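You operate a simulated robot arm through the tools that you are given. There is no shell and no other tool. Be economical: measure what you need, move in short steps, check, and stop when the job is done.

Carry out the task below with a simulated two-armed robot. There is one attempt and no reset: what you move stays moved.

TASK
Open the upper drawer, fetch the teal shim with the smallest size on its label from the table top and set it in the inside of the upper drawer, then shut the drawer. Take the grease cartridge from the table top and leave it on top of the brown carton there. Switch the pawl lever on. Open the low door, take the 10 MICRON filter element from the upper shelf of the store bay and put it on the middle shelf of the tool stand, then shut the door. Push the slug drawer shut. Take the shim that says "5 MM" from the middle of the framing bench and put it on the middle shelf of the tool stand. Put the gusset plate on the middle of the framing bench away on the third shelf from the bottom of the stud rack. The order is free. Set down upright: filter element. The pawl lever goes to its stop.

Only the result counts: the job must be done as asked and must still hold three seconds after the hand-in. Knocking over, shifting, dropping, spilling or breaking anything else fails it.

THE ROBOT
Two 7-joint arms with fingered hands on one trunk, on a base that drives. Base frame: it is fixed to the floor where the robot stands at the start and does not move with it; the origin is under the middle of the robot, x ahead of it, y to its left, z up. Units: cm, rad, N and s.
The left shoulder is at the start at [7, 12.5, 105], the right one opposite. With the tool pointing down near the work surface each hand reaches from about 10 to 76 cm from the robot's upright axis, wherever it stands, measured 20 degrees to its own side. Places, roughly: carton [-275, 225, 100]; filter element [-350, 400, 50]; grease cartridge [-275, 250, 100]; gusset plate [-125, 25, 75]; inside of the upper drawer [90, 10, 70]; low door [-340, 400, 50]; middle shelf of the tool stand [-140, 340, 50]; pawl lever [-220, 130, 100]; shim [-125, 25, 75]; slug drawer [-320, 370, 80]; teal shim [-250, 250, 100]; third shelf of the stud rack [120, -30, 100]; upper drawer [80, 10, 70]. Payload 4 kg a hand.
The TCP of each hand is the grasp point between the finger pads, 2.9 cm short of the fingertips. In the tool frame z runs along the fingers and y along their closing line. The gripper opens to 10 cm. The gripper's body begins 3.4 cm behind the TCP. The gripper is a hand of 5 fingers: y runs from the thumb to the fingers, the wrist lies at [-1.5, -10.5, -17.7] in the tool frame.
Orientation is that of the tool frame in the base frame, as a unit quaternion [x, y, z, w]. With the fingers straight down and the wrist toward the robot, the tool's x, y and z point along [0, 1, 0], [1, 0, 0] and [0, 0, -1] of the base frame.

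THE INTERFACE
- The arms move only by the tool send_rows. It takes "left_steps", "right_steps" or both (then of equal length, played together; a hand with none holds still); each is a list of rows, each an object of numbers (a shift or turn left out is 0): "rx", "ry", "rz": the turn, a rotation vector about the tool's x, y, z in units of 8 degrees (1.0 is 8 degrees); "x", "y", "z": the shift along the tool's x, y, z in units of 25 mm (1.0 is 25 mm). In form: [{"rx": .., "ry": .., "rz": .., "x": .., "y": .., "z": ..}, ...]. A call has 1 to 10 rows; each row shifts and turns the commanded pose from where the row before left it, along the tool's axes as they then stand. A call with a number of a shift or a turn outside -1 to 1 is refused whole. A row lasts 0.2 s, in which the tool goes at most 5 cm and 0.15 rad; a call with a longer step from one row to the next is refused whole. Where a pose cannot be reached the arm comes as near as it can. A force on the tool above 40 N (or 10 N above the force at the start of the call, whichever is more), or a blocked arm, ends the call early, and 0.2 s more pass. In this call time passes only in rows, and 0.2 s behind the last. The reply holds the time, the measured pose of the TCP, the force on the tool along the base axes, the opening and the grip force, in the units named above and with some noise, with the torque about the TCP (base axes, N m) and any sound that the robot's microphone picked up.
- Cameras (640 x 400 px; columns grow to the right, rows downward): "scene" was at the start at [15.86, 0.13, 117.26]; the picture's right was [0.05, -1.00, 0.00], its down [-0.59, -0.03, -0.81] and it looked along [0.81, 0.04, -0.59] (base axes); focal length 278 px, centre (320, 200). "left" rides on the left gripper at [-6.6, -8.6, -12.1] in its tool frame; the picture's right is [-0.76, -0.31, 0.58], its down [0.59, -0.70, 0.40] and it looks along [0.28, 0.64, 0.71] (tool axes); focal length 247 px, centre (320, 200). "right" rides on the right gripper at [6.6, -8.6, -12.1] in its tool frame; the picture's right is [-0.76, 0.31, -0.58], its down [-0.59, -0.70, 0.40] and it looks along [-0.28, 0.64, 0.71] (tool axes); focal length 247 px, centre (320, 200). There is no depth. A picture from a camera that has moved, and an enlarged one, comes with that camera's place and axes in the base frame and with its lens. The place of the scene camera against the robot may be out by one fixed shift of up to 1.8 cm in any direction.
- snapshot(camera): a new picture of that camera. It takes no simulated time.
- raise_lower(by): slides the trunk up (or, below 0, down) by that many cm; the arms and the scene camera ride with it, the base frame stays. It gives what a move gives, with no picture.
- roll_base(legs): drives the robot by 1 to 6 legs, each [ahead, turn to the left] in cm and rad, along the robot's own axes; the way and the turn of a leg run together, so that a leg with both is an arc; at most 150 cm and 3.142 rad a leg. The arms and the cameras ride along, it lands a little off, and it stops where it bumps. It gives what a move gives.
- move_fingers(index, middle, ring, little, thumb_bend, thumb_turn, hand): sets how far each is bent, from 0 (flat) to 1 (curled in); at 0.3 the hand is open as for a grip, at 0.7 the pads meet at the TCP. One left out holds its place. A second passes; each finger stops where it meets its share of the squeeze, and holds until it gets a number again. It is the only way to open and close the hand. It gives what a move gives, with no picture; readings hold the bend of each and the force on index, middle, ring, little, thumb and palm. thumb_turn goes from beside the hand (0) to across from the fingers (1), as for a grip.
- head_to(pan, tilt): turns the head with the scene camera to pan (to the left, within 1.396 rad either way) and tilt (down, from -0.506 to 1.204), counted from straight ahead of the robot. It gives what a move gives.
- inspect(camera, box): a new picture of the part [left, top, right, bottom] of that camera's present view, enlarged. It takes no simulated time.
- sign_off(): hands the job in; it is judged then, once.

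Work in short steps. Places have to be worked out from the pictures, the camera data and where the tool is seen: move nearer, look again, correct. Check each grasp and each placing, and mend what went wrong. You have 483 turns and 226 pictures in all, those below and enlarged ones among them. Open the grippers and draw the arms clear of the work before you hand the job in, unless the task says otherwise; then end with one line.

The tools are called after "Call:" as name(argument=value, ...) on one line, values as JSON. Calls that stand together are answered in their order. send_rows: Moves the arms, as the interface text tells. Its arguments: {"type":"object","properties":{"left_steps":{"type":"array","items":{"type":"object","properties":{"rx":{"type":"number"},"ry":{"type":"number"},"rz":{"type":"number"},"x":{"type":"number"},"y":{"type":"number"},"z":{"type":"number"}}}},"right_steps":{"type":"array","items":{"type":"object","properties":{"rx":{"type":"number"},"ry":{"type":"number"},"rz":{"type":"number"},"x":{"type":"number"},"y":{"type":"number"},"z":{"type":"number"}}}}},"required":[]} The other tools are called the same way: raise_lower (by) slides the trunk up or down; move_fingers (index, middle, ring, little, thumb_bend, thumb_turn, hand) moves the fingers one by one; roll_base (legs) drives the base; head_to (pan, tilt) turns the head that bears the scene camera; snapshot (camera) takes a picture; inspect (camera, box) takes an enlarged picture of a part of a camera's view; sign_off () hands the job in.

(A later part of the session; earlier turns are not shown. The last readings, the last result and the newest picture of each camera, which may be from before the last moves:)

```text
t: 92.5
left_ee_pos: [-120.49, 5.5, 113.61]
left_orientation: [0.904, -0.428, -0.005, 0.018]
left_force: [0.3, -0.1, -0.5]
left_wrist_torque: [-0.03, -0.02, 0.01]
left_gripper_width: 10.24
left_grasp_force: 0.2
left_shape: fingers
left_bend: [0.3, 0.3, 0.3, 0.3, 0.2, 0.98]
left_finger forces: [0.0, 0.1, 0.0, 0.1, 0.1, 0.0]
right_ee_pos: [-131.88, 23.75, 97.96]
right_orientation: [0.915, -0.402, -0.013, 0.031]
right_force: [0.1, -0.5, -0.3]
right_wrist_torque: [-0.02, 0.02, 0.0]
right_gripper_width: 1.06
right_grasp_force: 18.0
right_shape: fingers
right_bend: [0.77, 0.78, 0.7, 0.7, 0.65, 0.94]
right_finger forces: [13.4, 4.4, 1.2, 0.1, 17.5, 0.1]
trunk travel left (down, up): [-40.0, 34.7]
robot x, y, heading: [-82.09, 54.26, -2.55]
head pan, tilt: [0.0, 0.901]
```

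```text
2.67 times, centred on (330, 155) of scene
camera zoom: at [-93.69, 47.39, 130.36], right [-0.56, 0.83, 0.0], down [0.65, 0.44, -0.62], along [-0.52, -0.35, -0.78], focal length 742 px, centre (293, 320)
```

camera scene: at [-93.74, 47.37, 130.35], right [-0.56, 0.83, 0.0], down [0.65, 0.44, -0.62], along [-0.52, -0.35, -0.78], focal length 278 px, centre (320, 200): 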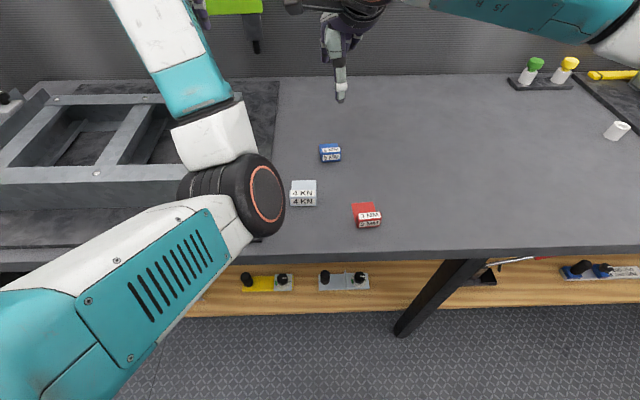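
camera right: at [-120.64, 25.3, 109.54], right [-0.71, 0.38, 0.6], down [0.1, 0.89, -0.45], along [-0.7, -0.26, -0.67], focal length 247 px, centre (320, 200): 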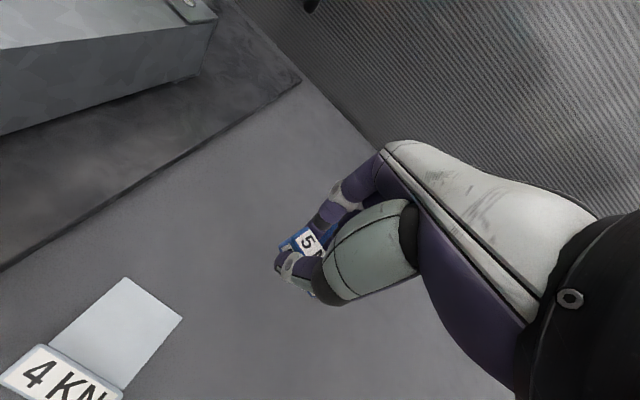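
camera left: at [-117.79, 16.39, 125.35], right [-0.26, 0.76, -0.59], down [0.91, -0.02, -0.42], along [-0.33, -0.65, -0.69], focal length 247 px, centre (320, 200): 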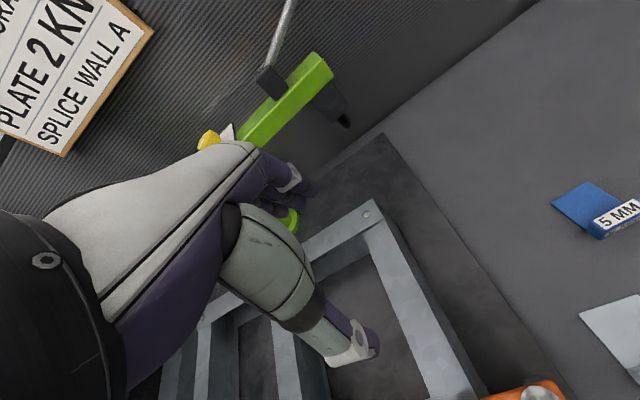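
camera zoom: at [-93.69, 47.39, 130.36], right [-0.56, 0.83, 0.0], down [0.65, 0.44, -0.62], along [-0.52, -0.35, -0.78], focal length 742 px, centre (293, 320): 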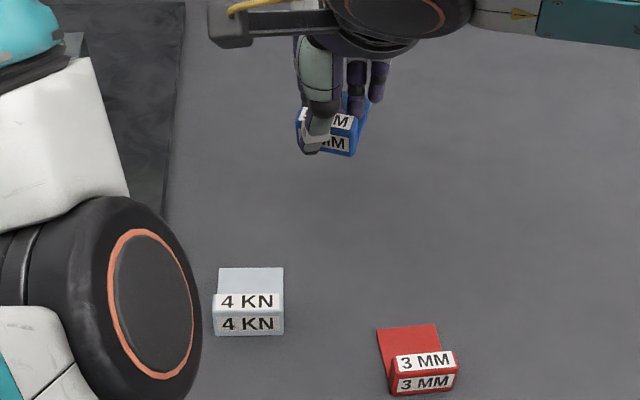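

The 5 MM shim is held. I raise the right hand and shift it right out of the way, then bring the left hand over the grey gusset at about [-119.5, 25.2, 90.5].

Call:
send_rows(right_steps=[{"z": -1}, {"z": -1}, {"z": -1}, {"z": -1, "x": -0.6}, {"z": -1, "x": -0.6}, {"z": -1, "x": -0.6}, {"z": -1, "x": -0.6}, {"z": -1, "x": -0.6}, {"x": -0.8}, {"x": -0.8}])

Call:
send_rows(left_steps=[{"x": -0.8, "y": -0.6}, {"x": -0.8, "y": -0.6}, {"x": -0.8, "y": -0.6}, {"x": -0.8, "y": -0.6}, {"x": -0.8, "y": -0.6}, {"x": -0.8, "y": -0.6}, {"x": -0.8, "y": -0.6}, {"x": -0.6, "y": -0.5}])

Call:
snapshot(camera="left")

Call:
snapshot(camera="scene")

```text
t: 94.7
left_ee_pos: [-120.54, 5.7, 113.63]
left_orientation: [0.904, -0.427, -0.005, 0.018]
left_force: [0.0, 0.8, -0.2]
left_wrist_torque: [-0.01, 0.0, 0.03]
left_gripper_width: 10.2
left_grasp_force: 0.1
left_shape: fingers
left_bend: [0.3, 0.3, 0.3, 0.3, 0.2, 0.98]
left_finger forces: [0.0, 0.1, 0.1, 0.0, 0.0, 0.1]
right_ee_pos: [-138.54, 32.68, 117.84]
right_orientation: [0.915, -0.401, -0.013, 0.031]
right_force: [-0.6, 0.3, -0.2]
right_wrist_torque: [-0.04, -0.02, -0.01]
right_gripper_width: 1.05
right_grasp_force: 18.3
right_shape: fingers
right_bend: [0.77, 0.78, 0.7, 0.7, 0.65, 0.94]
right_finger forces: [13.5, 4.3, 1.2, 0.1, 17.6, 0.0]
trunk travel left (down, up): [-40.0, 34.7]
robot x, y, heading: [-82.34, 54.41, -2.552]
head pan, tilt: [0.0, 0.901]
```

```text
t: 96.5
left_ee_pos: [-125.47, 21.91, 108.79]
left_orientation: [0.905, -0.426, -0.007, 0.019]
left_force: [-0.3, -0.1, -0.1]
left_wrist_torque: [0.01, 0.0, -0.02]
left_gripper_width: 10.22
left_grasp_force: 0.1
left_shape: fingers
left_bend: [0.3, 0.3, 0.3, 0.3, 0.2, 0.98]
left_finger forces: [0.1, 0.0, 0.0, 0.1, 0.0, 0.1]
left hand out of reach, approached as far as the arm can: row 3, 4, 5, 6, 7, 8
right_ee_pos: [-138.41, 32.77, 117.81]
right_orientation: [0.916, -0.4, -0.014, 0.031]
right_force: [1.3, -0.1, -0.3]
right_wrist_torque: [0.04, -0.02, -0.01]
right_gripper_width: 1.08
right_grasp_force: 18.1
right_shape: fingers
right_bend: [0.77, 0.78, 0.7, 0.7, 0.65, 0.94]
right_finger forces: [13.5, 4.3, 1.2, 0.0, 17.5, 0.0]
trunk travel left (down, up): [-40.0, 34.7]
robot x, y, heading: [-81.96, 54.85, -2.547]
head pan, tilt: [0.0, 0.901]
```

```text
187 pictures are left
camera left: at [-122.75, 32.66, 120.52], right [-0.26, 0.76, -0.59], down [0.91, -0.02, -0.42], along [-0.33, -0.65, -0.69], focal length 247 px, centre (320, 200)
```

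left: 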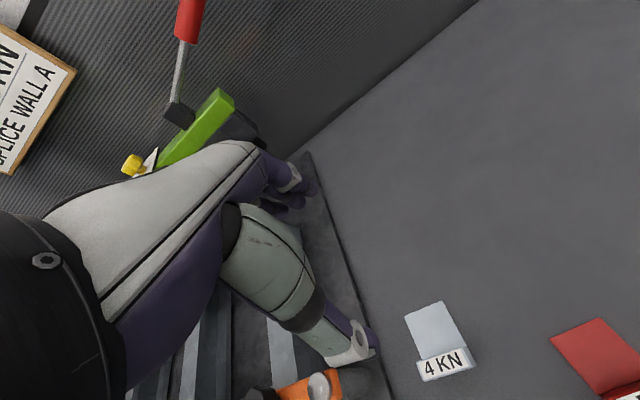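

```text
186 pictures are left
camera scene: at [-93.72, 47.4, 130.36], right [-0.56, 0.83, 0.0], down [0.65, 0.44, -0.62], along [-0.52, -0.35, -0.78], focal length 278 px, centre (320, 200)
```

scene: 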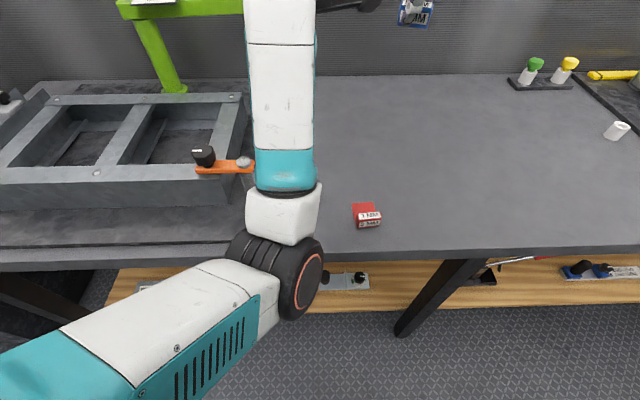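

The grey block is at [-119.5, 25.5]; the left TCP is 7 cm too far forward and the arm can't retract more, so I back the base 7 cm.

Call:
roll_base(legs=[[-7, 0]])

Call:
send_rows(left_steps=[{"z": 0.8}, {"z": 0.8}, {"z": 0.8}])

Call:
snapshot(camera="left")

```text
t: 97.5
left_ee_pos: [-119.26, 25.92, 108.96]
left_orientation: [0.904, -0.427, -0.007, 0.02]
left_force: [0.4, -0.2, 0.1]
left_wrist_torque: [-0.03, 0.02, 0.0]
left_gripper_width: 10.22
left_grasp_force: 0.1
left_shape: fingers
left_bend: [0.3, 0.3, 0.3, 0.3, 0.2, 0.98]
left_finger forces: [0.0, 0.0, 0.0, 0.0, 0.0, 0.0]
right_ee_pos: [-132.45, 36.93, 117.92]
right_orientation: [0.916, -0.4, -0.015, 0.033]
right_force: [-0.1, 0.6, -0.9]
right_wrist_torque: [0.0, 0.03, 0.01]
right_gripper_width: 1.07
right_grasp_force: 17.6
right_shape: fingers
right_bend: [0.77, 0.78, 0.7, 0.7, 0.65, 0.94]
right_finger forces: [13.5, 4.2, 1.2, 0.0, 17.6, 0.1]
trunk travel left (down, up): [-40.0, 34.7]
robot x, y, heading: [-75.77, 58.55, -2.55]
head pan, tilt: [0.0, 0.901]
```

```text
t: 98.3
left_ee_pos: [-119.79, 25.79, 102.9]
left_orientation: [0.904, -0.426, -0.007, 0.019]
left_force: [-0.7, 0.0, -0.3]
left_wrist_torque: [0.01, 0.0, -0.02]
left_gripper_width: 10.19
left_grasp_force: 0.1
left_shape: fingers
left_bend: [0.3, 0.3, 0.3, 0.3, 0.2, 0.98]
left_finger forces: [0.0, 0.0, 0.1, 0.1, 0.1, 0.1]
right_ee_pos: [-132.48, 36.81, 117.89]
right_orientation: [0.916, -0.401, -0.014, 0.031]
right_force: [0.0, 0.2, -0.8]
right_wrist_torque: [-0.01, 0.01, 0.03]
right_gripper_width: 1.06
right_grasp_force: 18.4
right_shape: fingers
right_bend: [0.77, 0.78, 0.7, 0.7, 0.65, 0.94]
right_finger forces: [13.5, 4.3, 1.3, 0.0, 17.5, 0.0]
trunk travel left (down, up): [-40.0, 34.7]
robot x, y, heading: [-75.67, 58.84, -2.55]
head pan, tilt: [0.0, 0.901]
```

```text
185 pictures are left
camera left: at [-117.03, 36.61, 114.6], right [-0.26, 0.76, -0.59], down [0.91, -0.02, -0.42], along [-0.33, -0.65, -0.68], focal length 247 px, centre (320, 200)
```

left: 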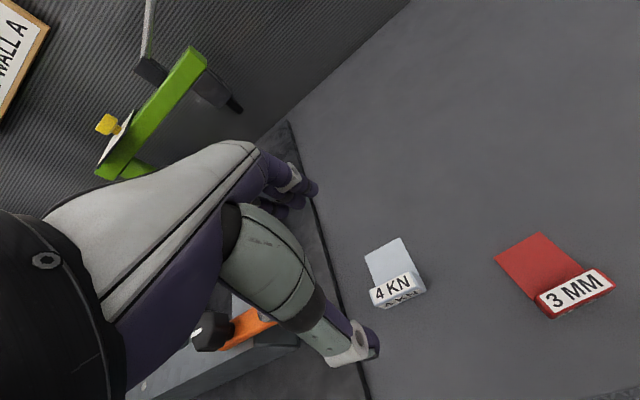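

Grey label block refines to [-119.2, 26.1, 90.5], with the left TCP nearly above it. I descend to about z 93.

Call:
send_rows(left_steps=[{"z": 0.8, "y": -0.12, "x": -0.03}, {"z": 0.8, "y": -0.12, "x": -0.03}, {"z": 0.8, "y": -0.12, "x": -0.03}, {"z": 0.8, "y": -0.12, "x": -0.03}, {"z": 0.6, "y": -0.12}])

Call:
snapshot(camera="left")

```text
t: 99.7
left_ee_pos: [-120.53, 23.28, 98.52]
left_orientation: [0.907, -0.414, -0.022, 0.074]
left_force: [0.0, 0.6, -0.5]
left_wrist_torque: [0.0, -0.03, -0.02]
left_gripper_width: 10.22
left_grasp_force: 0.0
left_shape: fingers
left_bend: [0.3, 0.3, 0.3, 0.3, 0.2, 0.98]
left_finger forces: [0.1, 0.0, 0.0, 0.0, 0.0, 0.1]
right_ee_pos: [-132.47, 36.81, 117.9]
right_orientation: [0.916, -0.4, -0.013, 0.03]
right_force: [-1.2, -0.4, 0.6]
right_wrist_torque: [-0.01, -0.03, -0.02]
right_gripper_width: 1.06
right_grasp_force: 17.9
right_shape: fingers
right_bend: [0.77, 0.78, 0.7, 0.7, 0.65, 0.94]
right_finger forces: [13.4, 4.3, 1.2, 0.0, 17.4, 0.1]
trunk travel left (down, up): [-40.0, 34.7]
robot x, y, heading: [-76.2, 58.25, -2.553]
head pan, tilt: [0.0, 0.901]
stopped in row 5 (left hand): the arm was blocked; the commanded pose is now the measured one
```

```text
184 pictures are left
camera left: at [-117.26, 35.12, 109.02], right [-0.33, 0.7, -0.63], down [0.87, -0.04, -0.49], along [-0.37, -0.71, -0.6], focal length 247 px, centre (320, 200)
```

left: 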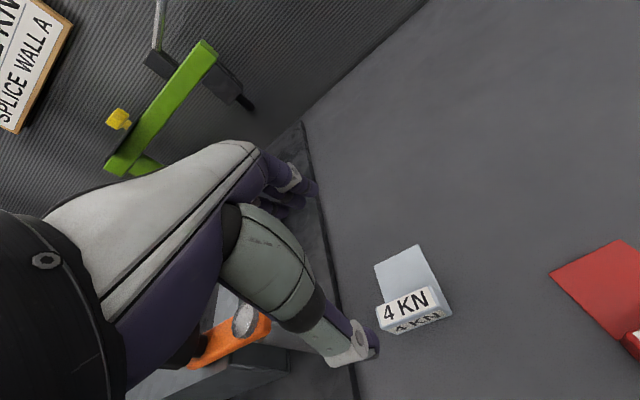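

The arm was blocked with no tool force, so some link is touching. I look at the scene.

Call:
snapshot(camera="scene")

```text
183 pictures are left
camera scene: at [-87.68, 51.41, 130.36], right [-0.56, 0.83, 0.0], down [0.65, 0.44, -0.62], along [-0.52, -0.35, -0.78], focal length 278 px, centre (320, 200)
```

scene: 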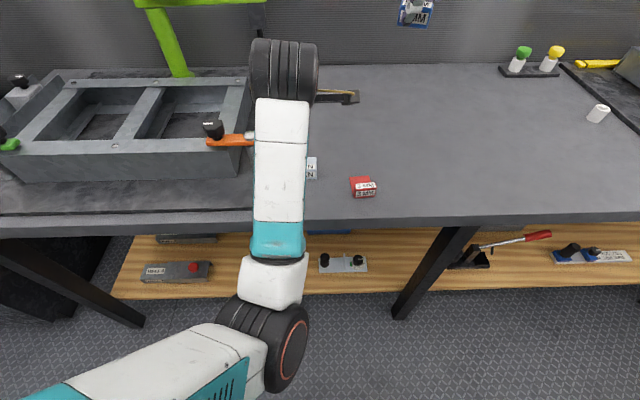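

The left elbow hangs low in front of the bench edge, blocking the descent. I raise the trunk 20 cm so the elbow clears, then descend with the arm.

Call:
raise_lower(by=20)

Call:
send_rows(left_steps=[{"rx": 0.9, "z": 0.8}, {"z": 0.9}, {"z": 0.9}, {"z": 0.9}, {"z": 0.9}, {"z": 0.9}, {"z": 0.9}])

Call:
snapshot(camera="left")

Call:
snapshot(camera="scene")

```text
t: 101.9
left_ee_pos: [-119.66, 21.09, 118.21]
left_orientation: [0.91, -0.405, -0.004, 0.089]
left_force: [-0.8, -0.3, -0.8]
left_wrist_torque: [0.01, 0.01, -0.03]
left_gripper_width: 10.2
left_grasp_force: 0.0
left_shape: fingers
left_bend: [0.3, 0.3, 0.3, 0.3, 0.2, 0.98]
left_finger forces: [0.0, 0.0, 0.0, 0.1, 0.0, 0.0]
right_ee_pos: [-132.52, 36.74, 137.91]
right_orientation: [0.915, -0.401, -0.014, 0.031]
right_force: [0.3, 0.4, -0.8]
right_wrist_torque: [-0.01, -0.02, 0.02]
right_gripper_width: 1.04
right_grasp_force: 18.4
right_shape: fingers
right_bend: [0.77, 0.78, 0.7, 0.7, 0.65, 0.94]
right_finger forces: [13.5, 4.2, 1.2, 0.1, 17.5, 0.0]
trunk travel left (down, up): [-60.0, 14.7]
robot x, y, heading: [-75.89, 58.65, -2.547]
head pan, tilt: [0.0, 0.901]
```

```text
t: 103.7
left_ee_pos: [-122.91, 19.22, 107.73]
left_orientation: [0.913, -0.404, -0.011, 0.061]
left_force: [-0.1, -1.1, -0.7]
left_wrist_torque: [-0.03, 0.02, 0.02]
left_gripper_width: 10.22
left_grasp_force: 0.0
left_shape: fingers
left_bend: [0.3, 0.3, 0.3, 0.3, 0.2, 0.98]
left_finger forces: [0.0, 0.0, 0.0, 0.0, 0.0, 0.0]
right_ee_pos: [-132.52, 36.71, 137.89]
right_orientation: [0.916, -0.401, -0.014, 0.031]
right_force: [-0.1, 0.4, -0.4]
right_wrist_torque: [-0.02, 0.0, 0.01]
right_gripper_width: 1.04
right_grasp_force: 18.0
right_shape: fingers
right_bend: [0.77, 0.78, 0.7, 0.7, 0.65, 0.94]
right_finger forces: [13.4, 4.3, 1.2, 0.1, 17.5, 0.1]
trunk travel left (down, up): [-60.0, 14.7]
robot x, y, heading: [-75.93, 58.37, -2.548]
head pan, tilt: [0.0, 0.901]
stopped in row 7 (left hand): the arm was blocked; the commanded pose is now the measured one
```

```text
182 pictures are left
camera left: at [-120.26, 30.93, 118.6], right [-0.32, 0.7, -0.63], down [0.89, -0.01, -0.46], along [-0.33, -0.71, -0.62], focal length 247 px, centre (320, 200)
```

left: 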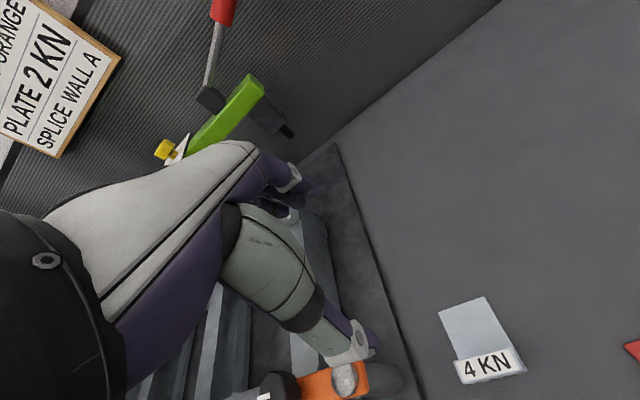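

```text
181 pictures are left
camera scene: at [-86.1, 52.47, 150.52], right [-0.56, 0.83, 0.0], down [0.65, 0.44, -0.62], along [-0.52, -0.35, -0.78], focal length 278 px, centre (320, 200)
```

scene: 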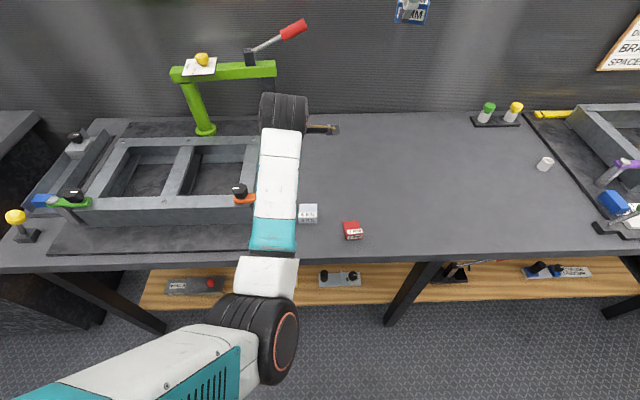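

The left arm is stuck in an elbow-low configuration. I back off 15 cm and swing its wrist outward by yawing the hand, to try to bring the elbow out to the side like the right arm's.

Call:
roll_base(legs=[[-15, 0]])

Call:
send_rows(left_steps=[{"z": -0.9, "rz": 1}, {"z": -0.9, "rz": 1}, {"z": -0.9, "rz": 1}, {"z": -0.9, "rz": 1}, {"z": -0.9, "rz": 1}, {"z": -0.9, "rz": 1}, {"rz": 1}, {"rz": 1}])

Call:
snapshot(camera="scene")

```text
t: 105.1
left_ee_pos: [-110.21, 27.61, 107.87]
left_orientation: [0.913, -0.404, -0.011, 0.061]
left_force: [0.9, -0.8, 0.2]
left_wrist_torque: [-0.01, 0.01, 0.0]
left_gripper_width: 10.2
left_grasp_force: 0.1
left_shape: fingers
left_bend: [0.3, 0.3, 0.3, 0.3, 0.2, 0.98]
left_finger forces: [0.1, 0.0, 0.0, 0.1, 0.1, 0.1]
right_ee_pos: [-119.79, 45.31, 137.93]
right_orientation: [0.915, -0.401, -0.013, 0.031]
right_force: [1.3, -0.3, -1.2]
right_wrist_torque: [0.02, 0.02, 0.0]
right_gripper_width: 1.04
right_grasp_force: 18.0
right_shape: fingers
right_bend: [0.77, 0.78, 0.7, 0.7, 0.65, 0.94]
right_finger forces: [13.5, 4.3, 1.2, 0.0, 17.5, 0.1]
trunk travel left (down, up): [-60.0, 14.7]
robot x, y, heading: [-63.45, 67.24, -2.552]
head pan, tilt: [0.0, 0.901]
```

```text
t: 106.9
left_ee_pos: [-109.29, 29.11, 121.08]
left_orientation: [-0.559, 0.827, -0.023, -0.058]
left_force: [0.4, 0.4, -0.1]
left_wrist_torque: [-0.02, 0.0, -0.01]
left_gripper_width: 10.17
left_grasp_force: 0.0
left_shape: fingers
left_bend: [0.3, 0.3, 0.3, 0.3, 0.2, 0.98]
left_finger forces: [0.0, 0.0, 0.0, 0.0, 0.1, 0.0]
right_ee_pos: [-119.83, 45.05, 137.82]
right_orientation: [0.915, -0.401, -0.014, 0.032]
right_force: [0.5, -0.2, 0.0]
right_wrist_torque: [-0.02, 0.0, 0.03]
right_gripper_width: 1.04
right_grasp_force: 18.4
right_shape: fingers
right_bend: [0.77, 0.78, 0.7, 0.7, 0.65, 0.94]
right_finger forces: [13.4, 4.3, 1.2, 0.0, 17.4, 0.0]
trunk travel left (down, up): [-60.0, 14.7]
robot x, y, heading: [-63.61, 66.95, -2.554]
head pan, tilt: [0.0, 0.901]
```

```text
180 pictures are left
camera scene: at [-73.55, 60.87, 150.51], right [-0.56, 0.83, 0.0], down [0.65, 0.44, -0.62], along [-0.52, -0.35, -0.78], focal length 278 px, centre (320, 200)
```

scene: 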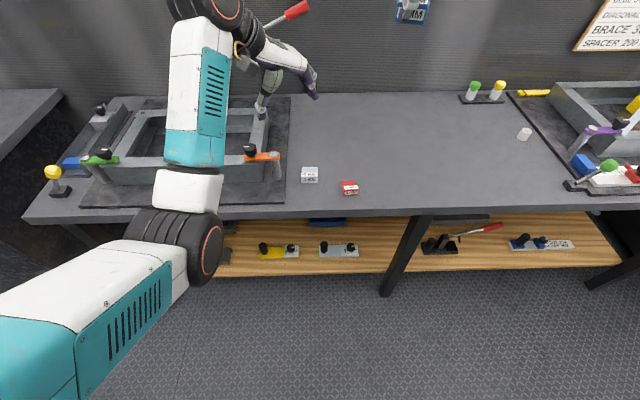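

The hand is reachable this way, and gripping the grey piece across its width suits this yaw. I finish the yaw to about 90° and move it above the piece at about z 108.

Call:
send_rows(left_steps=[{"rz": 1}, {"rz": 1}, {"rz": 1}, {"rz": 1}, {"x": 0.8, "y": 0.2, "z": 0.8}, {"x": 0.8, "y": 0.2, "z": 0.8}, {"x": 0.8, "y": 0.2, "z": 0.8}, {"x": 0.8, "y": 0.2, "z": 0.8}, {"x": 0.8, "y": 0.2, "z": 0.8}])

Call:
snapshot(camera="left")

Call:
snapshot(camera="scene")

```text
t: 108.9
left_ee_pos: [-117.99, 25.18, 112.95]
left_orientation: [-0.31, 0.949, -0.037, -0.05]
left_force: [0.3, 0.0, -0.3]
left_wrist_torque: [0.02, -0.03, 0.03]
left_gripper_width: 10.21
left_grasp_force: 0.2
left_shape: fingers
left_bend: [0.3, 0.3, 0.3, 0.3, 0.2, 0.98]
left_finger forces: [0.1, 0.0, 0.1, 0.0, 0.1, 0.1]
left hand out of reach, approached as far as the arm can: row 9
right_ee_pos: [-119.87, 45.16, 137.93]
right_orientation: [0.916, -0.401, -0.013, 0.031]
right_force: [-0.3, -0.8, -0.4]
right_wrist_torque: [-0.01, 0.03, -0.01]
right_gripper_width: 1.09
right_grasp_force: 17.9
right_shape: fingers
right_bend: [0.77, 0.78, 0.7, 0.7, 0.65, 0.94]
right_finger forces: [13.4, 4.3, 1.2, 0.0, 17.6, 0.0]
trunk travel left (down, up): [-60.0, 14.7]
robot x, y, heading: [-63.5, 66.79, -2.549]
head pan, tilt: [0.0, 0.901]
```

```text
179 pictures are left
camera left: at [-106.83, 23.29, 124.49], right [0.75, 0.14, -0.65], down [-0.09, -0.95, -0.3], along [-0.66, 0.28, -0.7], focal length 247 px, centre (320, 200)
```

left: 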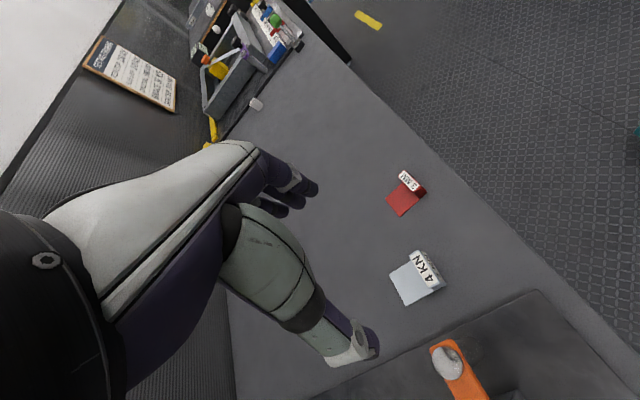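

```text
178 pictures are left
camera scene: at [-73.51, 60.89, 150.52], right [-0.56, 0.83, 0.0], down [0.65, 0.44, -0.62], along [-0.52, -0.35, -0.78], focal length 278 px, centre (320, 200)
```

scene: 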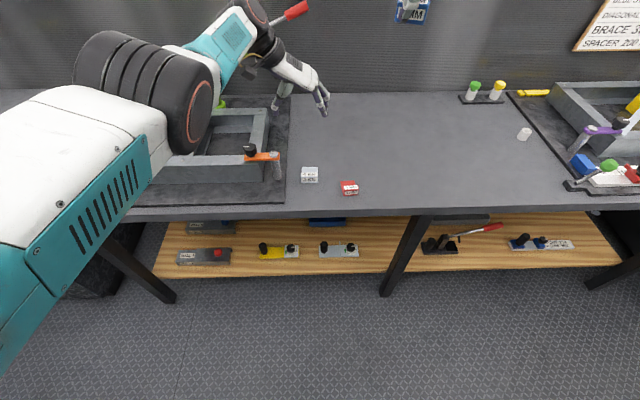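

That flipped the elbow up and out, like the right arm. The grey label sits at about [-118.3, 25.6, 90.5]; I descend 14 cm toward it and look.

Call:
send_rows(left_steps=[{"x": -0.06, "y": 0.06, "z": 0.9}, {"x": -0.06, "y": 0.06, "z": 0.9}, {"x": -0.06, "y": 0.06, "z": 0.9}, {"x": -0.06, "y": 0.06, "z": 0.9}, {"x": -0.06, "y": 0.06, "z": 0.9}, {"x": -0.06, "y": 0.06, "z": 0.9}])

Call:
snapshot(camera="left")

Call:
snapshot(camera="scene")

```text
t: 110.3
left_ee_pos: [-115.17, 27.13, 99.54]
left_orientation: [-0.311, 0.948, -0.039, -0.049]
left_force: [-0.1, 0.0, -0.5]
left_wrist_torque: [0.03, 0.0, 0.01]
left_gripper_width: 10.2
left_grasp_force: 0.0
left_shape: fingers
left_bend: [0.3, 0.3, 0.3, 0.3, 0.2, 0.98]
left_finger forces: [0.1, 0.0, 0.0, 0.1, 0.1, 0.1]
left hand out of reach, approached as far as the arm can: row 1, 2, 3, 4, 5, 6
right_ee_pos: [-119.83, 45.11, 137.85]
right_orientation: [0.916, -0.401, -0.013, 0.031]
right_force: [0.8, -0.3, -1.0]
right_wrist_torque: [0.02, 0.01, 0.03]
right_gripper_width: 1.08
right_grasp_force: 18.2
right_shape: fingers
right_bend: [0.77, 0.78, 0.7, 0.7, 0.65, 0.94]
right_finger forces: [13.5, 4.3, 1.2, 0.0, 17.5, 0.0]
trunk travel left (down, up): [-60.0, 14.7]
robot x, y, heading: [-63.49, 67.16, -2.549]
head pan, tilt: [0.0, 0.901]
```

```text
177 pictures are left
camera left: at [-104.09, 25.28, 111.15], right [0.75, 0.14, -0.65], down [-0.08, -0.95, -0.3], along [-0.66, 0.28, -0.7], focal length 247 px, centre (320, 200)
```

left: 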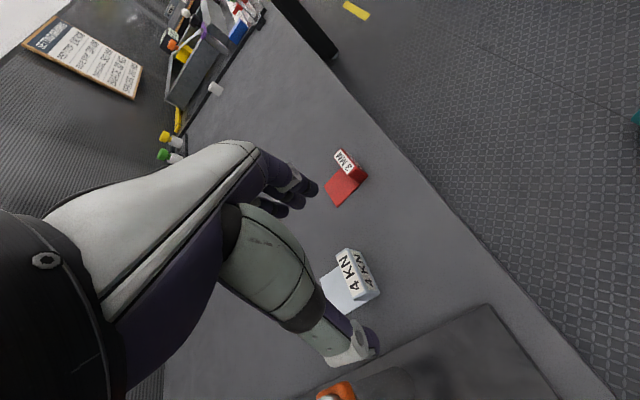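

```text
176 pictures are left
camera scene: at [-73.51, 60.84, 150.51], right [-0.56, 0.83, 0.0], down [0.65, 0.44, -0.62], along [-0.52, -0.35, -0.78], focal length 278 px, centre (320, 200)
```

scene: 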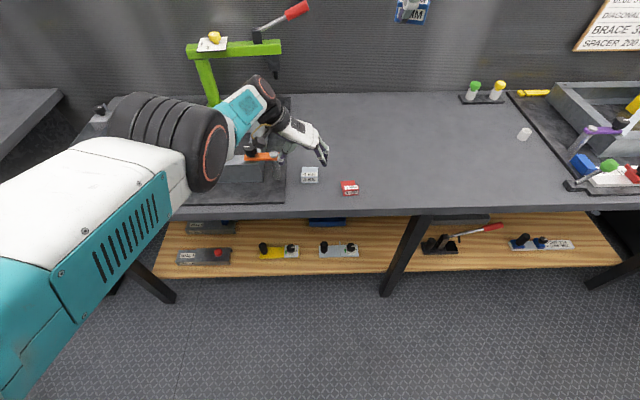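

The arm is at its reach limit, so I bring the base 5 cm forward and recheck before lowering with the trunk.

Call:
roll_base(legs=[[5, 0]])

Call:
raise_lower(by=-3)

Call:
snapshot(camera="left")

Call:
inspect(camera="scene", box=[220, 90, 400, 210])

```text
t: 111.2
left_ee_pos: [-118.85, 24.77, 99.82]
left_orientation: [-0.31, 0.949, -0.038, -0.049]
left_force: [0.8, 0.5, 0.1]
left_wrist_torque: [-0.01, 0.01, 0.0]
left_gripper_width: 10.19
left_grasp_force: 0.0
left_shape: fingers
left_bend: [0.3, 0.3, 0.3, 0.3, 0.2, 0.98]
left_finger forces: [0.0, 0.0, 0.0, 0.1, 0.0, 0.0]
right_ee_pos: [-123.35, 42.8, 138.05]
right_orientation: [0.916, -0.401, -0.014, 0.032]
right_force: [0.1, 0.1, -0.6]
right_wrist_torque: [-0.02, 0.03, -0.01]
right_gripper_width: 1.04
right_grasp_force: 18.4
right_shape: fingers
right_bend: [0.77, 0.78, 0.7, 0.7, 0.65, 0.94]
right_finger forces: [13.4, 4.3, 1.1, 0.1, 17.6, 0.0]
trunk travel left (down, up): [-60.0, 14.7]
robot x, y, heading: [-67.25, 64.35, -2.55]
head pan, tilt: [0.0, 0.901]
```

```text
t: 112.0
left_ee_pos: [-119.0, 24.61, 96.59]
left_orientation: [-0.309, 0.949, -0.039, -0.049]
left_force: [1.2, 1.2, 0.7]
left_wrist_torque: [-0.01, 0.01, -0.01]
left_gripper_width: 10.18
left_grasp_force: 0.1
left_shape: fingers
left_bend: [0.3, 0.3, 0.3, 0.3, 0.2, 0.98]
left_finger forces: [0.1, 0.0, 0.1, 0.0, 0.1, 0.0]
right_ee_pos: [-123.83, 42.74, 134.96]
right_orientation: [0.915, -0.401, -0.013, 0.03]
right_force: [-0.2, 0.3, -0.5]
right_wrist_torque: [-0.01, -0.05, -0.05]
right_gripper_width: 1.08
right_grasp_force: 18.8
right_shape: fingers
right_bend: [0.77, 0.78, 0.7, 0.7, 0.65, 0.94]
right_finger forces: [13.6, 4.3, 1.3, 0.1, 17.6, 0.0]
trunk travel left (down, up): [-57.0, 17.7]
robot x, y, heading: [-67.0, 64.56, -2.548]
head pan, tilt: [0.0, 0.901]
```

```text
175 pictures are left
camera left: at [-107.88, 22.8, 108.21], right [0.75, 0.14, -0.65], down [-0.08, -0.95, -0.3], along [-0.66, 0.28, -0.7], focal length 247 px, centre (320, 200)
```

left: 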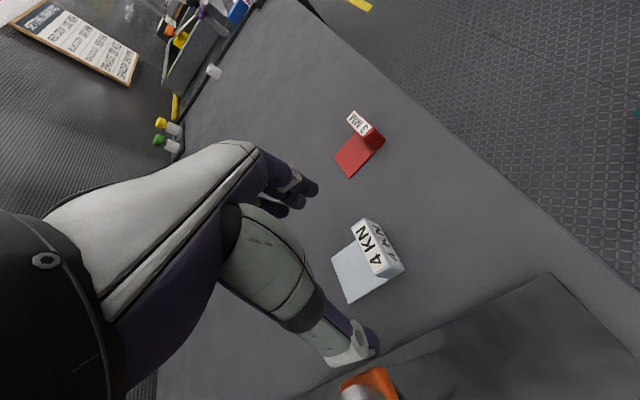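

```text
3.33 times, centred on (310, 150) of scene
camera zoom: at [-77.39, 58.32, 147.51], right [-0.56, 0.83, 0.0], down [0.65, 0.44, -0.62], along [-0.52, -0.35, -0.78], focal length 928 px, centre (353, 367)
```

zoom: 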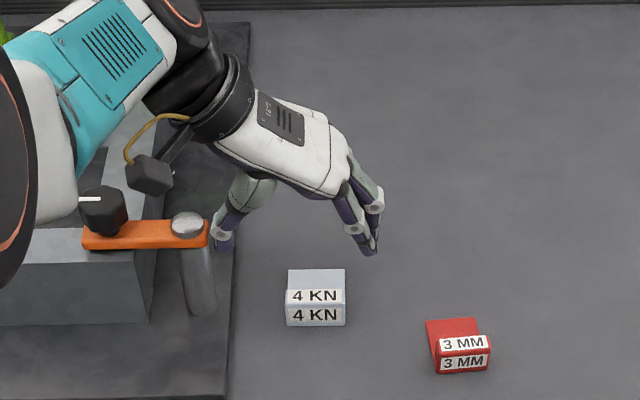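

The hand is about 1 cm left of the piece by the scene view, and the open thumb would land close to the mat and clamp post. I narrow the opening a bit, shift 1 cm right and check from both cameras.

Call:
move_fingers(hand="left", index=0.36, middle=0.36, ring=0.36, little=0.36, thumb_bend=0.38)

Call:
send_rows(left_steps=[{"y": 0.4, "x": -0.1, "z": 0.6}, {"z": 0.4, "y": 0.05, "x": -0.05}])

Call:
snapshot(camera="left")

Call:
inspect(camera="scene", box=[240, 100, 360, 180])

```text
t: 113.0
left_ee_pos: [-118.96, 24.65, 96.62]
left_orientation: [-0.31, 0.949, -0.038, -0.048]
left_force: [0.7, 0.3, -0.1]
left_wrist_torque: [-0.02, -0.06, -0.01]
left_gripper_width: 8.22
left_grasp_force: 0.0
left_shape: fingers
left_bend: [0.36, 0.36, 0.36, 0.36, 0.38, 0.98]
left_finger forces: [0.0, 0.0, 0.0, 0.0, 0.0, 0.0]
right_ee_pos: [-123.59, 42.48, 134.95]
right_orientation: [0.915, -0.401, -0.013, 0.031]
right_force: [-0.4, 0.2, 0.1]
right_wrist_torque: [0.02, 0.01, -0.01]
right_gripper_width: 1.02
right_grasp_force: 18.3
right_shape: fingers
right_bend: [0.77, 0.78, 0.7, 0.7, 0.65, 0.94]
right_finger forces: [13.6, 4.2, 1.2, 0.0, 17.6, 0.0]
trunk travel left (down, up): [-57.0, 17.7]
robot x, y, heading: [-67.46, 64.63, -2.551]
head pan, tilt: [0.0, 0.901]
```

```text
t: 113.5
left_ee_pos: [-118.8, 25.88, 94.39]
left_orientation: [-0.309, 0.949, -0.037, -0.048]
left_force: [-0.3, 0.2, 0.7]
left_wrist_torque: [0.0, 0.01, 0.01]
left_gripper_width: 8.23
left_grasp_force: 0.1
left_shape: fingers
left_bend: [0.36, 0.36, 0.36, 0.36, 0.38, 0.98]
left_finger forces: [0.0, 0.1, 0.0, 0.1, 0.1, 0.1]
left hand out of reach, approached as far as the arm can: row 1, 2
right_ee_pos: [-123.75, 42.67, 134.83]
right_orientation: [0.915, -0.402, -0.014, 0.032]
right_force: [0.2, -0.1, -1.8]
right_wrist_torque: [0.0, 0.03, 0.01]
right_gripper_width: 1.03
right_grasp_force: 18.2
right_shape: fingers
right_bend: [0.77, 0.78, 0.7, 0.7, 0.65, 0.94]
right_finger forces: [13.5, 4.3, 1.1, 0.0, 17.6, 0.0]
trunk travel left (down, up): [-57.0, 17.7]
robot x, y, heading: [-67.69, 64.35, -2.552]
head pan, tilt: [0.0, 0.901]
```

```text
173 pictures are left
camera left: at [-107.74, 24.05, 105.94], right [0.75, 0.14, -0.65], down [-0.08, -0.95, -0.3], along [-0.66, 0.28, -0.7], focal length 247 px, centre (320, 200)
```

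left: 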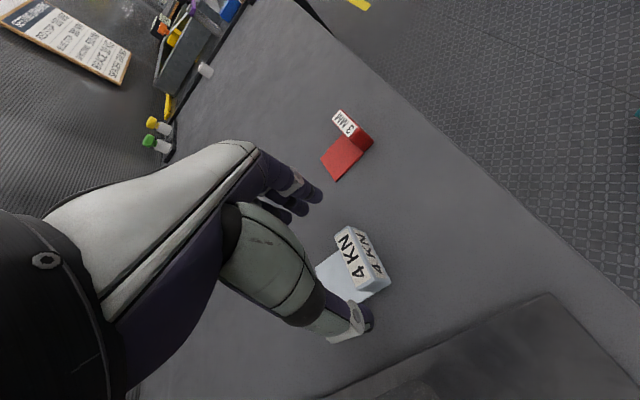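

```text
5.00 times, centred on (300, 140) of scene
camera zoom: at [-77.4, 58.3, 147.51], right [-0.56, 0.83, 0.0], down [0.65, 0.44, -0.62], along [-0.52, -0.35, -0.78], focal length 1392 px, centre (420, 500)
```

zoom: 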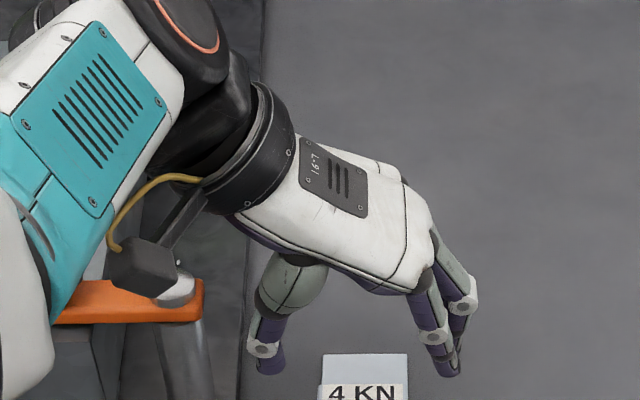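

The piece is centred between thumb and fingers. I lower 3.8 cm with the trunk and close.

Call:
raise_lower(by=-3.8)

Call:
move_fingers(hand="left", index=0.6, middle=0.6, ring=0.6, little=0.6, thumb_bend=0.6)

Call:
snapshot(camera="left")

```text
t: 114.4
left_ee_pos: [-118.95, 25.9, 90.57]
left_orientation: [-0.31, 0.949, -0.038, -0.049]
left_force: [-0.9, 0.3, 0.2]
left_wrist_torque: [-0.01, -0.02, -0.05]
left_gripper_width: 8.23
left_grasp_force: 0.2
left_shape: fingers
left_bend: [0.36, 0.36, 0.36, 0.36, 0.38, 0.98]
left_finger forces: [0.0, 0.0, 0.1, 0.0, 0.1, 0.0]
right_ee_pos: [-123.6, 42.57, 131.16]
right_orientation: [0.916, -0.4, -0.014, 0.031]
right_force: [-0.6, 0.2, -0.6]
right_wrist_torque: [0.01, 0.02, -0.03]
right_gripper_width: 1.06
right_grasp_force: 18.2
right_shape: fingers
right_bend: [0.77, 0.78, 0.7, 0.7, 0.65, 0.94]
right_finger forces: [13.5, 4.2, 1.2, 0.1, 17.6, 0.1]
trunk travel left (down, up): [-53.2, 21.5]
robot x, y, heading: [-67.0, 64.51, -2.548]
head pan, tilt: [0.0, 0.901]
```

```text
t: 115.4
left_ee_pos: [-118.97, 25.86, 90.45]
left_orientation: [-0.31, 0.949, -0.038, -0.049]
left_force: [-0.5, 0.0, 2.0]
left_wrist_torque: [-0.04, -0.02, -0.01]
left_gripper_width: 4.74
left_grasp_force: 8.4
left_shape: fingers
left_bend: [0.54, 0.56, 0.6, 0.6, 0.53, 0.97]
left_finger forces: [5.6, 3.3, 0.1, 0.0, 8.4, 0.1]
right_ee_pos: [-123.69, 42.57, 131.09]
right_orientation: [0.915, -0.401, -0.014, 0.032]
right_force: [0.3, -1.0, 0.2]
right_wrist_torque: [-0.03, -0.02, 0.01]
right_gripper_width: 1.06
right_grasp_force: 18.1
right_shape: fingers
right_bend: [0.77, 0.78, 0.7, 0.7, 0.65, 0.94]
right_finger forces: [13.5, 4.3, 1.2, 0.1, 17.6, 0.0]
trunk travel left (down, up): [-53.2, 21.5]
robot x, y, heading: [-67.5, 64.55, -2.546]
head pan, tilt: [0.0, 0.901]
```

```text
171 pictures are left
camera left: at [-107.84, 24.1, 102.07], right [0.75, 0.14, -0.65], down [-0.08, -0.95, -0.3], along [-0.66, 0.28, -0.7], focal length 247 px, centre (320, 200)
```

left: 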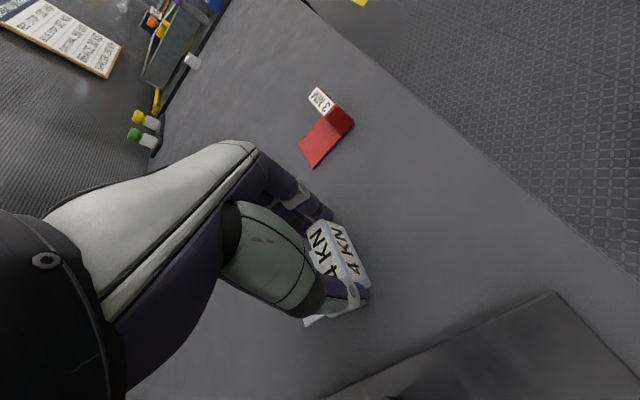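

It is gripped across the label block. I tighten and lift with the trunk.

Call:
move_fingers(hand="left", index=0.68, middle=0.68, thumb_bend=0.68)

Call:
raise_lower(by=12)

Call:
snapshot(camera="left")

Call:
snapshot(camera="scene")

```text
t: 116.4
left_ee_pos: [-118.86, 25.98, 90.37]
left_orientation: [-0.309, 0.949, -0.038, -0.048]
left_force: [-1.2, 0.2, 2.0]
left_wrist_torque: [-0.09, -0.01, -0.04]
left_gripper_width: 4.68
left_grasp_force: 14.6
left_shape: fingers
left_bend: [0.57, 0.6, 0.6, 0.6, 0.54, 0.96]
left_finger forces: [9.3, 5.8, 0.0, 0.0, 15.0, 0.0]
right_ee_pos: [-123.66, 42.6, 131.05]
right_orientation: [0.915, -0.401, -0.014, 0.032]
right_force: [-0.5, -1.2, -0.1]
right_wrist_torque: [0.02, 0.0, -0.06]
right_gripper_width: 1.02
right_grasp_force: 18.4
right_shape: fingers
right_bend: [0.77, 0.78, 0.7, 0.7, 0.65, 0.94]
right_finger forces: [13.5, 4.3, 1.2, 0.0, 17.7, 0.0]
trunk travel left (down, up): [-53.2, 21.5]
robot x, y, heading: [-66.88, 64.47, -2.546]
head pan, tilt: [0.0, 0.901]
```

```text
t: 117.9
left_ee_pos: [-118.84, 26.05, 102.64]
left_orientation: [-0.311, 0.948, -0.039, -0.05]
left_force: [-0.3, -0.9, -0.1]
left_wrist_torque: [0.0, -0.02, -0.05]
left_gripper_width: 4.64
left_grasp_force: 14.9
left_shape: fingers
left_bend: [0.57, 0.6, 0.6, 0.6, 0.54, 0.96]
left_finger forces: [9.2, 5.4, 0.1, 0.0, 15.4, 0.0]
right_ee_pos: [-123.67, 42.54, 143.11]
right_orientation: [0.916, -0.401, -0.013, 0.031]
right_force: [-0.2, 0.0, -0.9]
right_wrist_torque: [0.01, -0.01, 0.02]
right_gripper_width: 1.04
right_grasp_force: 18.4
right_shape: fingers
right_bend: [0.77, 0.78, 0.7, 0.7, 0.65, 0.94]
right_finger forces: [13.5, 4.3, 1.3, 0.0, 17.6, 0.1]
trunk travel left (down, up): [-65.2, 9.5]
robot x, y, heading: [-67.29, 64.49, -2.552]
head pan, tilt: [0.0, 0.901]
```

```text
170 pictures are left
camera left: at [-107.72, 24.17, 114.26], right [0.75, 0.14, -0.65], down [-0.08, -0.95, -0.29], along [-0.66, 0.27, -0.7], focal length 247 px, centre (320, 200)
```

left: 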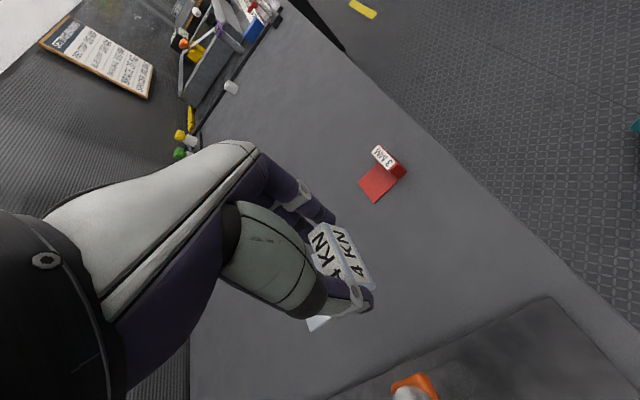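

```text
169 pictures are left
camera scene: at [-77.25, 58.43, 155.71], right [-0.56, 0.83, 0.0], down [0.65, 0.44, -0.62], along [-0.52, -0.35, -0.78], focal length 278 px, centre (320, 200)
```

scene: 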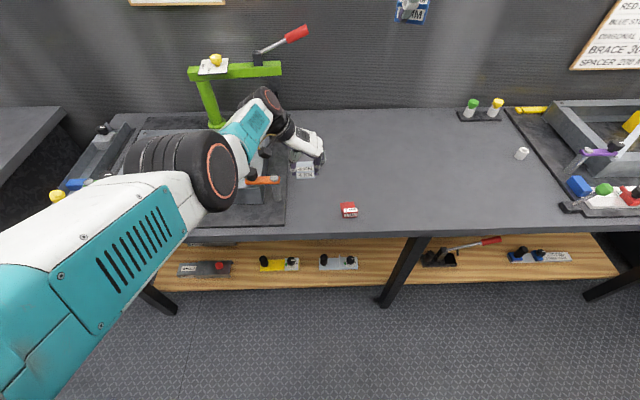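

Both pieces are held. I raise the left hand, back off the bench, then turn and drive back toward the rack at the corridor's other end.

Call:
send_rows(left_steps=[{"z": -0.9}, {"z": -0.9}, {"z": -0.9}, {"z": -0.9}])

Call:
roll_base(legs=[[-10, 0], [0, 1.57], [60, 0]])

Call:
head_to(pan=0.3, tilt=0.5)

Call:
snapshot(camera="scene")

```text
t: 118.9
left_ee_pos: [-117.94, 26.96, 111.67]
left_orientation: [-0.311, 0.948, -0.039, -0.05]
left_force: [0.8, 0.5, -1.3]
left_wrist_torque: [0.02, -0.01, 0.01]
left_gripper_width: 4.64
left_grasp_force: 15.2
left_shape: fingers
left_bend: [0.57, 0.6, 0.6, 0.6, 0.54, 0.96]
left_finger forces: [9.1, 5.5, 0.0, 0.0, 15.4, 0.1]
right_ee_pos: [-123.65, 42.67, 143.11]
right_orientation: [0.916, -0.401, -0.015, 0.032]
right_force: [0.3, 0.1, -0.2]
right_wrist_torque: [0.03, 0.01, 0.0]
right_gripper_width: 1.04
right_grasp_force: 18.4
right_shape: fingers
right_bend: [0.77, 0.78, 0.7, 0.7, 0.65, 0.94]
right_finger forces: [13.4, 4.2, 1.2, 0.1, 17.6, 0.0]
trunk travel left (down, up): [-65.2, 9.5]
robot x, y, heading: [-67.05, 64.38, -2.55]
head pan, tilt: [0.0, 0.901]
```

```text
t: 126.8
left_ee_pos: [8.64, -33.74, 111.68]
left_orientation: [0.883, -0.465, 0.063, 0.01]
left_force: [0.5, -0.6, -0.7]
left_wrist_torque: [-0.02, -0.04, -0.01]
left_gripper_width: 4.65
left_grasp_force: 14.9
left_shape: fingers
left_bend: [0.57, 0.6, 0.6, 0.6, 0.54, 0.96]
left_finger forces: [9.2, 5.6, 0.0, 0.0, 15.3, 0.1]
right_ee_pos: [-7.31, -38.96, 143.03]
right_orientation: [0.937, 0.348, 0.011, 0.031]
right_force: [-0.3, -0.3, -0.3]
right_wrist_torque: [0.02, 0.01, 0.0]
right_gripper_width: 0.99
right_grasp_force: 18.0
right_shape: fingers
right_bend: [0.77, 0.78, 0.7, 0.7, 0.65, 0.94]
right_finger forces: [13.3, 4.0, 1.1, 0.0, 17.0, 0.1]
trunk travel left (down, up): [-65.2, 9.5]
robot x, y, heading: [-27.26, 18.15, -1.013]
head pan, tilt: [0.0, 0.901]
```

```text
t: 127.7
left_ee_pos: [8.62, -33.92, 111.56]
left_orientation: [0.883, -0.466, 0.063, 0.009]
left_force: [-0.4, -0.3, -1.0]
left_wrist_torque: [0.0, 0.05, -0.02]
left_gripper_width: 4.66
left_grasp_force: 15.2
left_shape: fingers
left_bend: [0.57, 0.6, 0.6, 0.6, 0.54, 0.96]
left_finger forces: [9.2, 5.6, 0.0, 0.1, 15.2, 0.0]
right_ee_pos: [-7.39, -38.84, 143.07]
right_orientation: [0.937, 0.349, 0.011, 0.032]
right_force: [-0.2, -0.5, 0.1]
right_wrist_torque: [-0.01, -0.02, 0.01]
right_gripper_width: 1.01
right_grasp_force: 17.6
right_shape: fingers
right_bend: [0.77, 0.78, 0.7, 0.7, 0.65, 0.94]
right_finger forces: [13.3, 4.0, 1.2, 0.0, 17.1, 0.0]
trunk travel left (down, up): [-65.2, 9.5]
robot x, y, heading: [-27.31, 17.94, -1.012]
head pan, tilt: [0.3, 0.499]
```

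```text
168 pictures are left
camera scene: at [-20.53, 9.58, 159.1], right [-0.66, -0.76, 0.0], down [-0.36, 0.31, -0.88], along [0.66, -0.57, -0.48], focal length 278 px, centre (320, 200)
```

scene: 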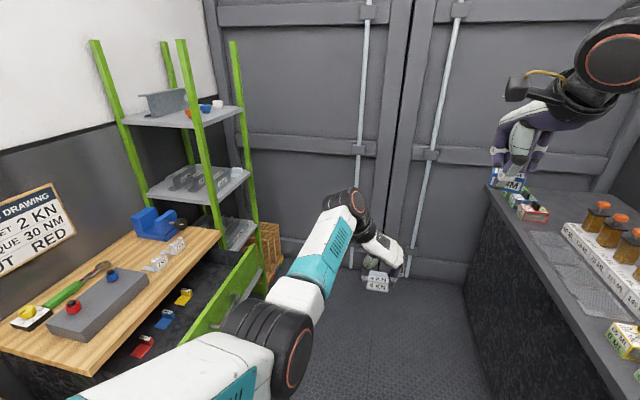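

The view shows the rack's third shelf front edge near v≈61 (its right half looks free). I drive 103 cm further and turn left to face it slightly obliquely.

Call:
roll_base(legs=[[103, 0.03], [0, 1.4]])

Call:
head_to(pan=0.0, tilt=0.5)

Call:
snapshot(camera="scene")

```text
t: 136.6
left_ee_pos: [83.18, -34.8, 111.55]
left_orientation: [0.964, 0.257, 0.053, -0.036]
left_force: [0.1, 0.9, -0.7]
left_wrist_torque: [0.0, 0.03, 0.01]
left_gripper_width: 4.64
left_grasp_force: 14.8
left_shape: fingers
left_bend: [0.57, 0.6, 0.6, 0.6, 0.54, 0.96]
left_finger forces: [9.3, 5.8, 0.1, 0.1, 15.2, 0.1]
right_ee_pos: [87.02, -51.15, 143.14]
right_orientation: [0.45, 0.892, 0.03, 0.016]
right_force: [0.3, 0.0, -0.8]
right_wrist_torque: [-0.02, -0.01, 0.02]
right_gripper_width: 0.97
right_grasp_force: 17.2
right_shape: fingers
right_bend: [0.78, 0.78, 0.7, 0.7, 0.65, 0.94]
right_finger forces: [13.1, 3.9, 1.2, 0.1, 16.7, 0.1]
trunk travel left (down, up): [-65.2, 9.5]
robot x, y, heading: [28.43, -66.82, 0.478]
head pan, tilt: [0.3, 0.499]
```

```text
t: 137.4
left_ee_pos: [83.16, -34.79, 111.6]
left_orientation: [0.964, 0.258, 0.053, -0.036]
left_force: [0.2, 0.4, -0.1]
left_wrist_torque: [0.03, 0.03, 0.01]
left_gripper_width: 4.67
left_grasp_force: 14.5
left_shape: fingers
left_bend: [0.57, 0.6, 0.6, 0.6, 0.54, 0.96]
left_finger forces: [9.1, 5.9, 0.0, 0.0, 15.3, 0.1]
right_ee_pos: [86.97, -51.14, 143.05]
right_orientation: [0.451, 0.892, 0.031, 0.015]
right_force: [-0.6, -0.2, -0.3]
right_wrist_torque: [0.01, -0.01, 0.01]
right_gripper_width: 0.96
right_grasp_force: 17.3
right_shape: fingers
right_bend: [0.78, 0.78, 0.7, 0.7, 0.65, 0.94]
right_finger forces: [13.1, 3.9, 1.1, 0.1, 16.6, 0.0]
trunk travel left (down, up): [-65.2, 9.5]
robot x, y, heading: [28.35, -66.29, 0.481]
head pan, tilt: [0.0, 0.499]
```

```text
167 pictures are left
camera scene: at [37.65, -61.58, 159.11], right [0.46, -0.89, 0.0], down [-0.42, -0.22, -0.88], along [0.78, 0.41, -0.48], focal length 278 px, centre (320, 200)
```

scene: 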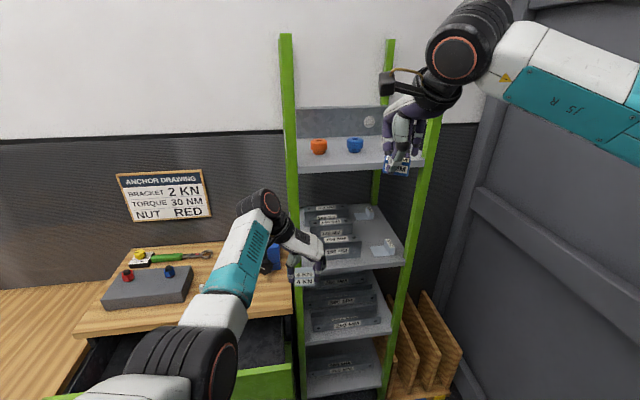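

I enlarge the third shelf to see the free space.

Call:
inspect(camera="scene", box=[260, 180, 440, 300])

```text
3.33 times, centred on (350, 240) of scene
camera zoom: at [37.65, -61.58, 159.11], right [0.46, -0.89, 0.0], down [-0.42, -0.22, -0.88], along [0.78, 0.41, -0.48], focal length 928 px, centre (220, 67)
```

zoom: 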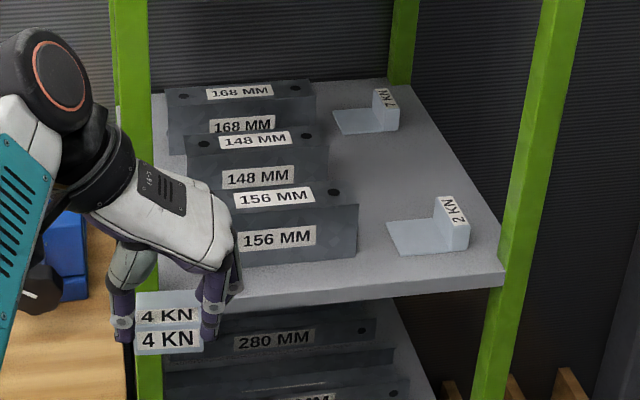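

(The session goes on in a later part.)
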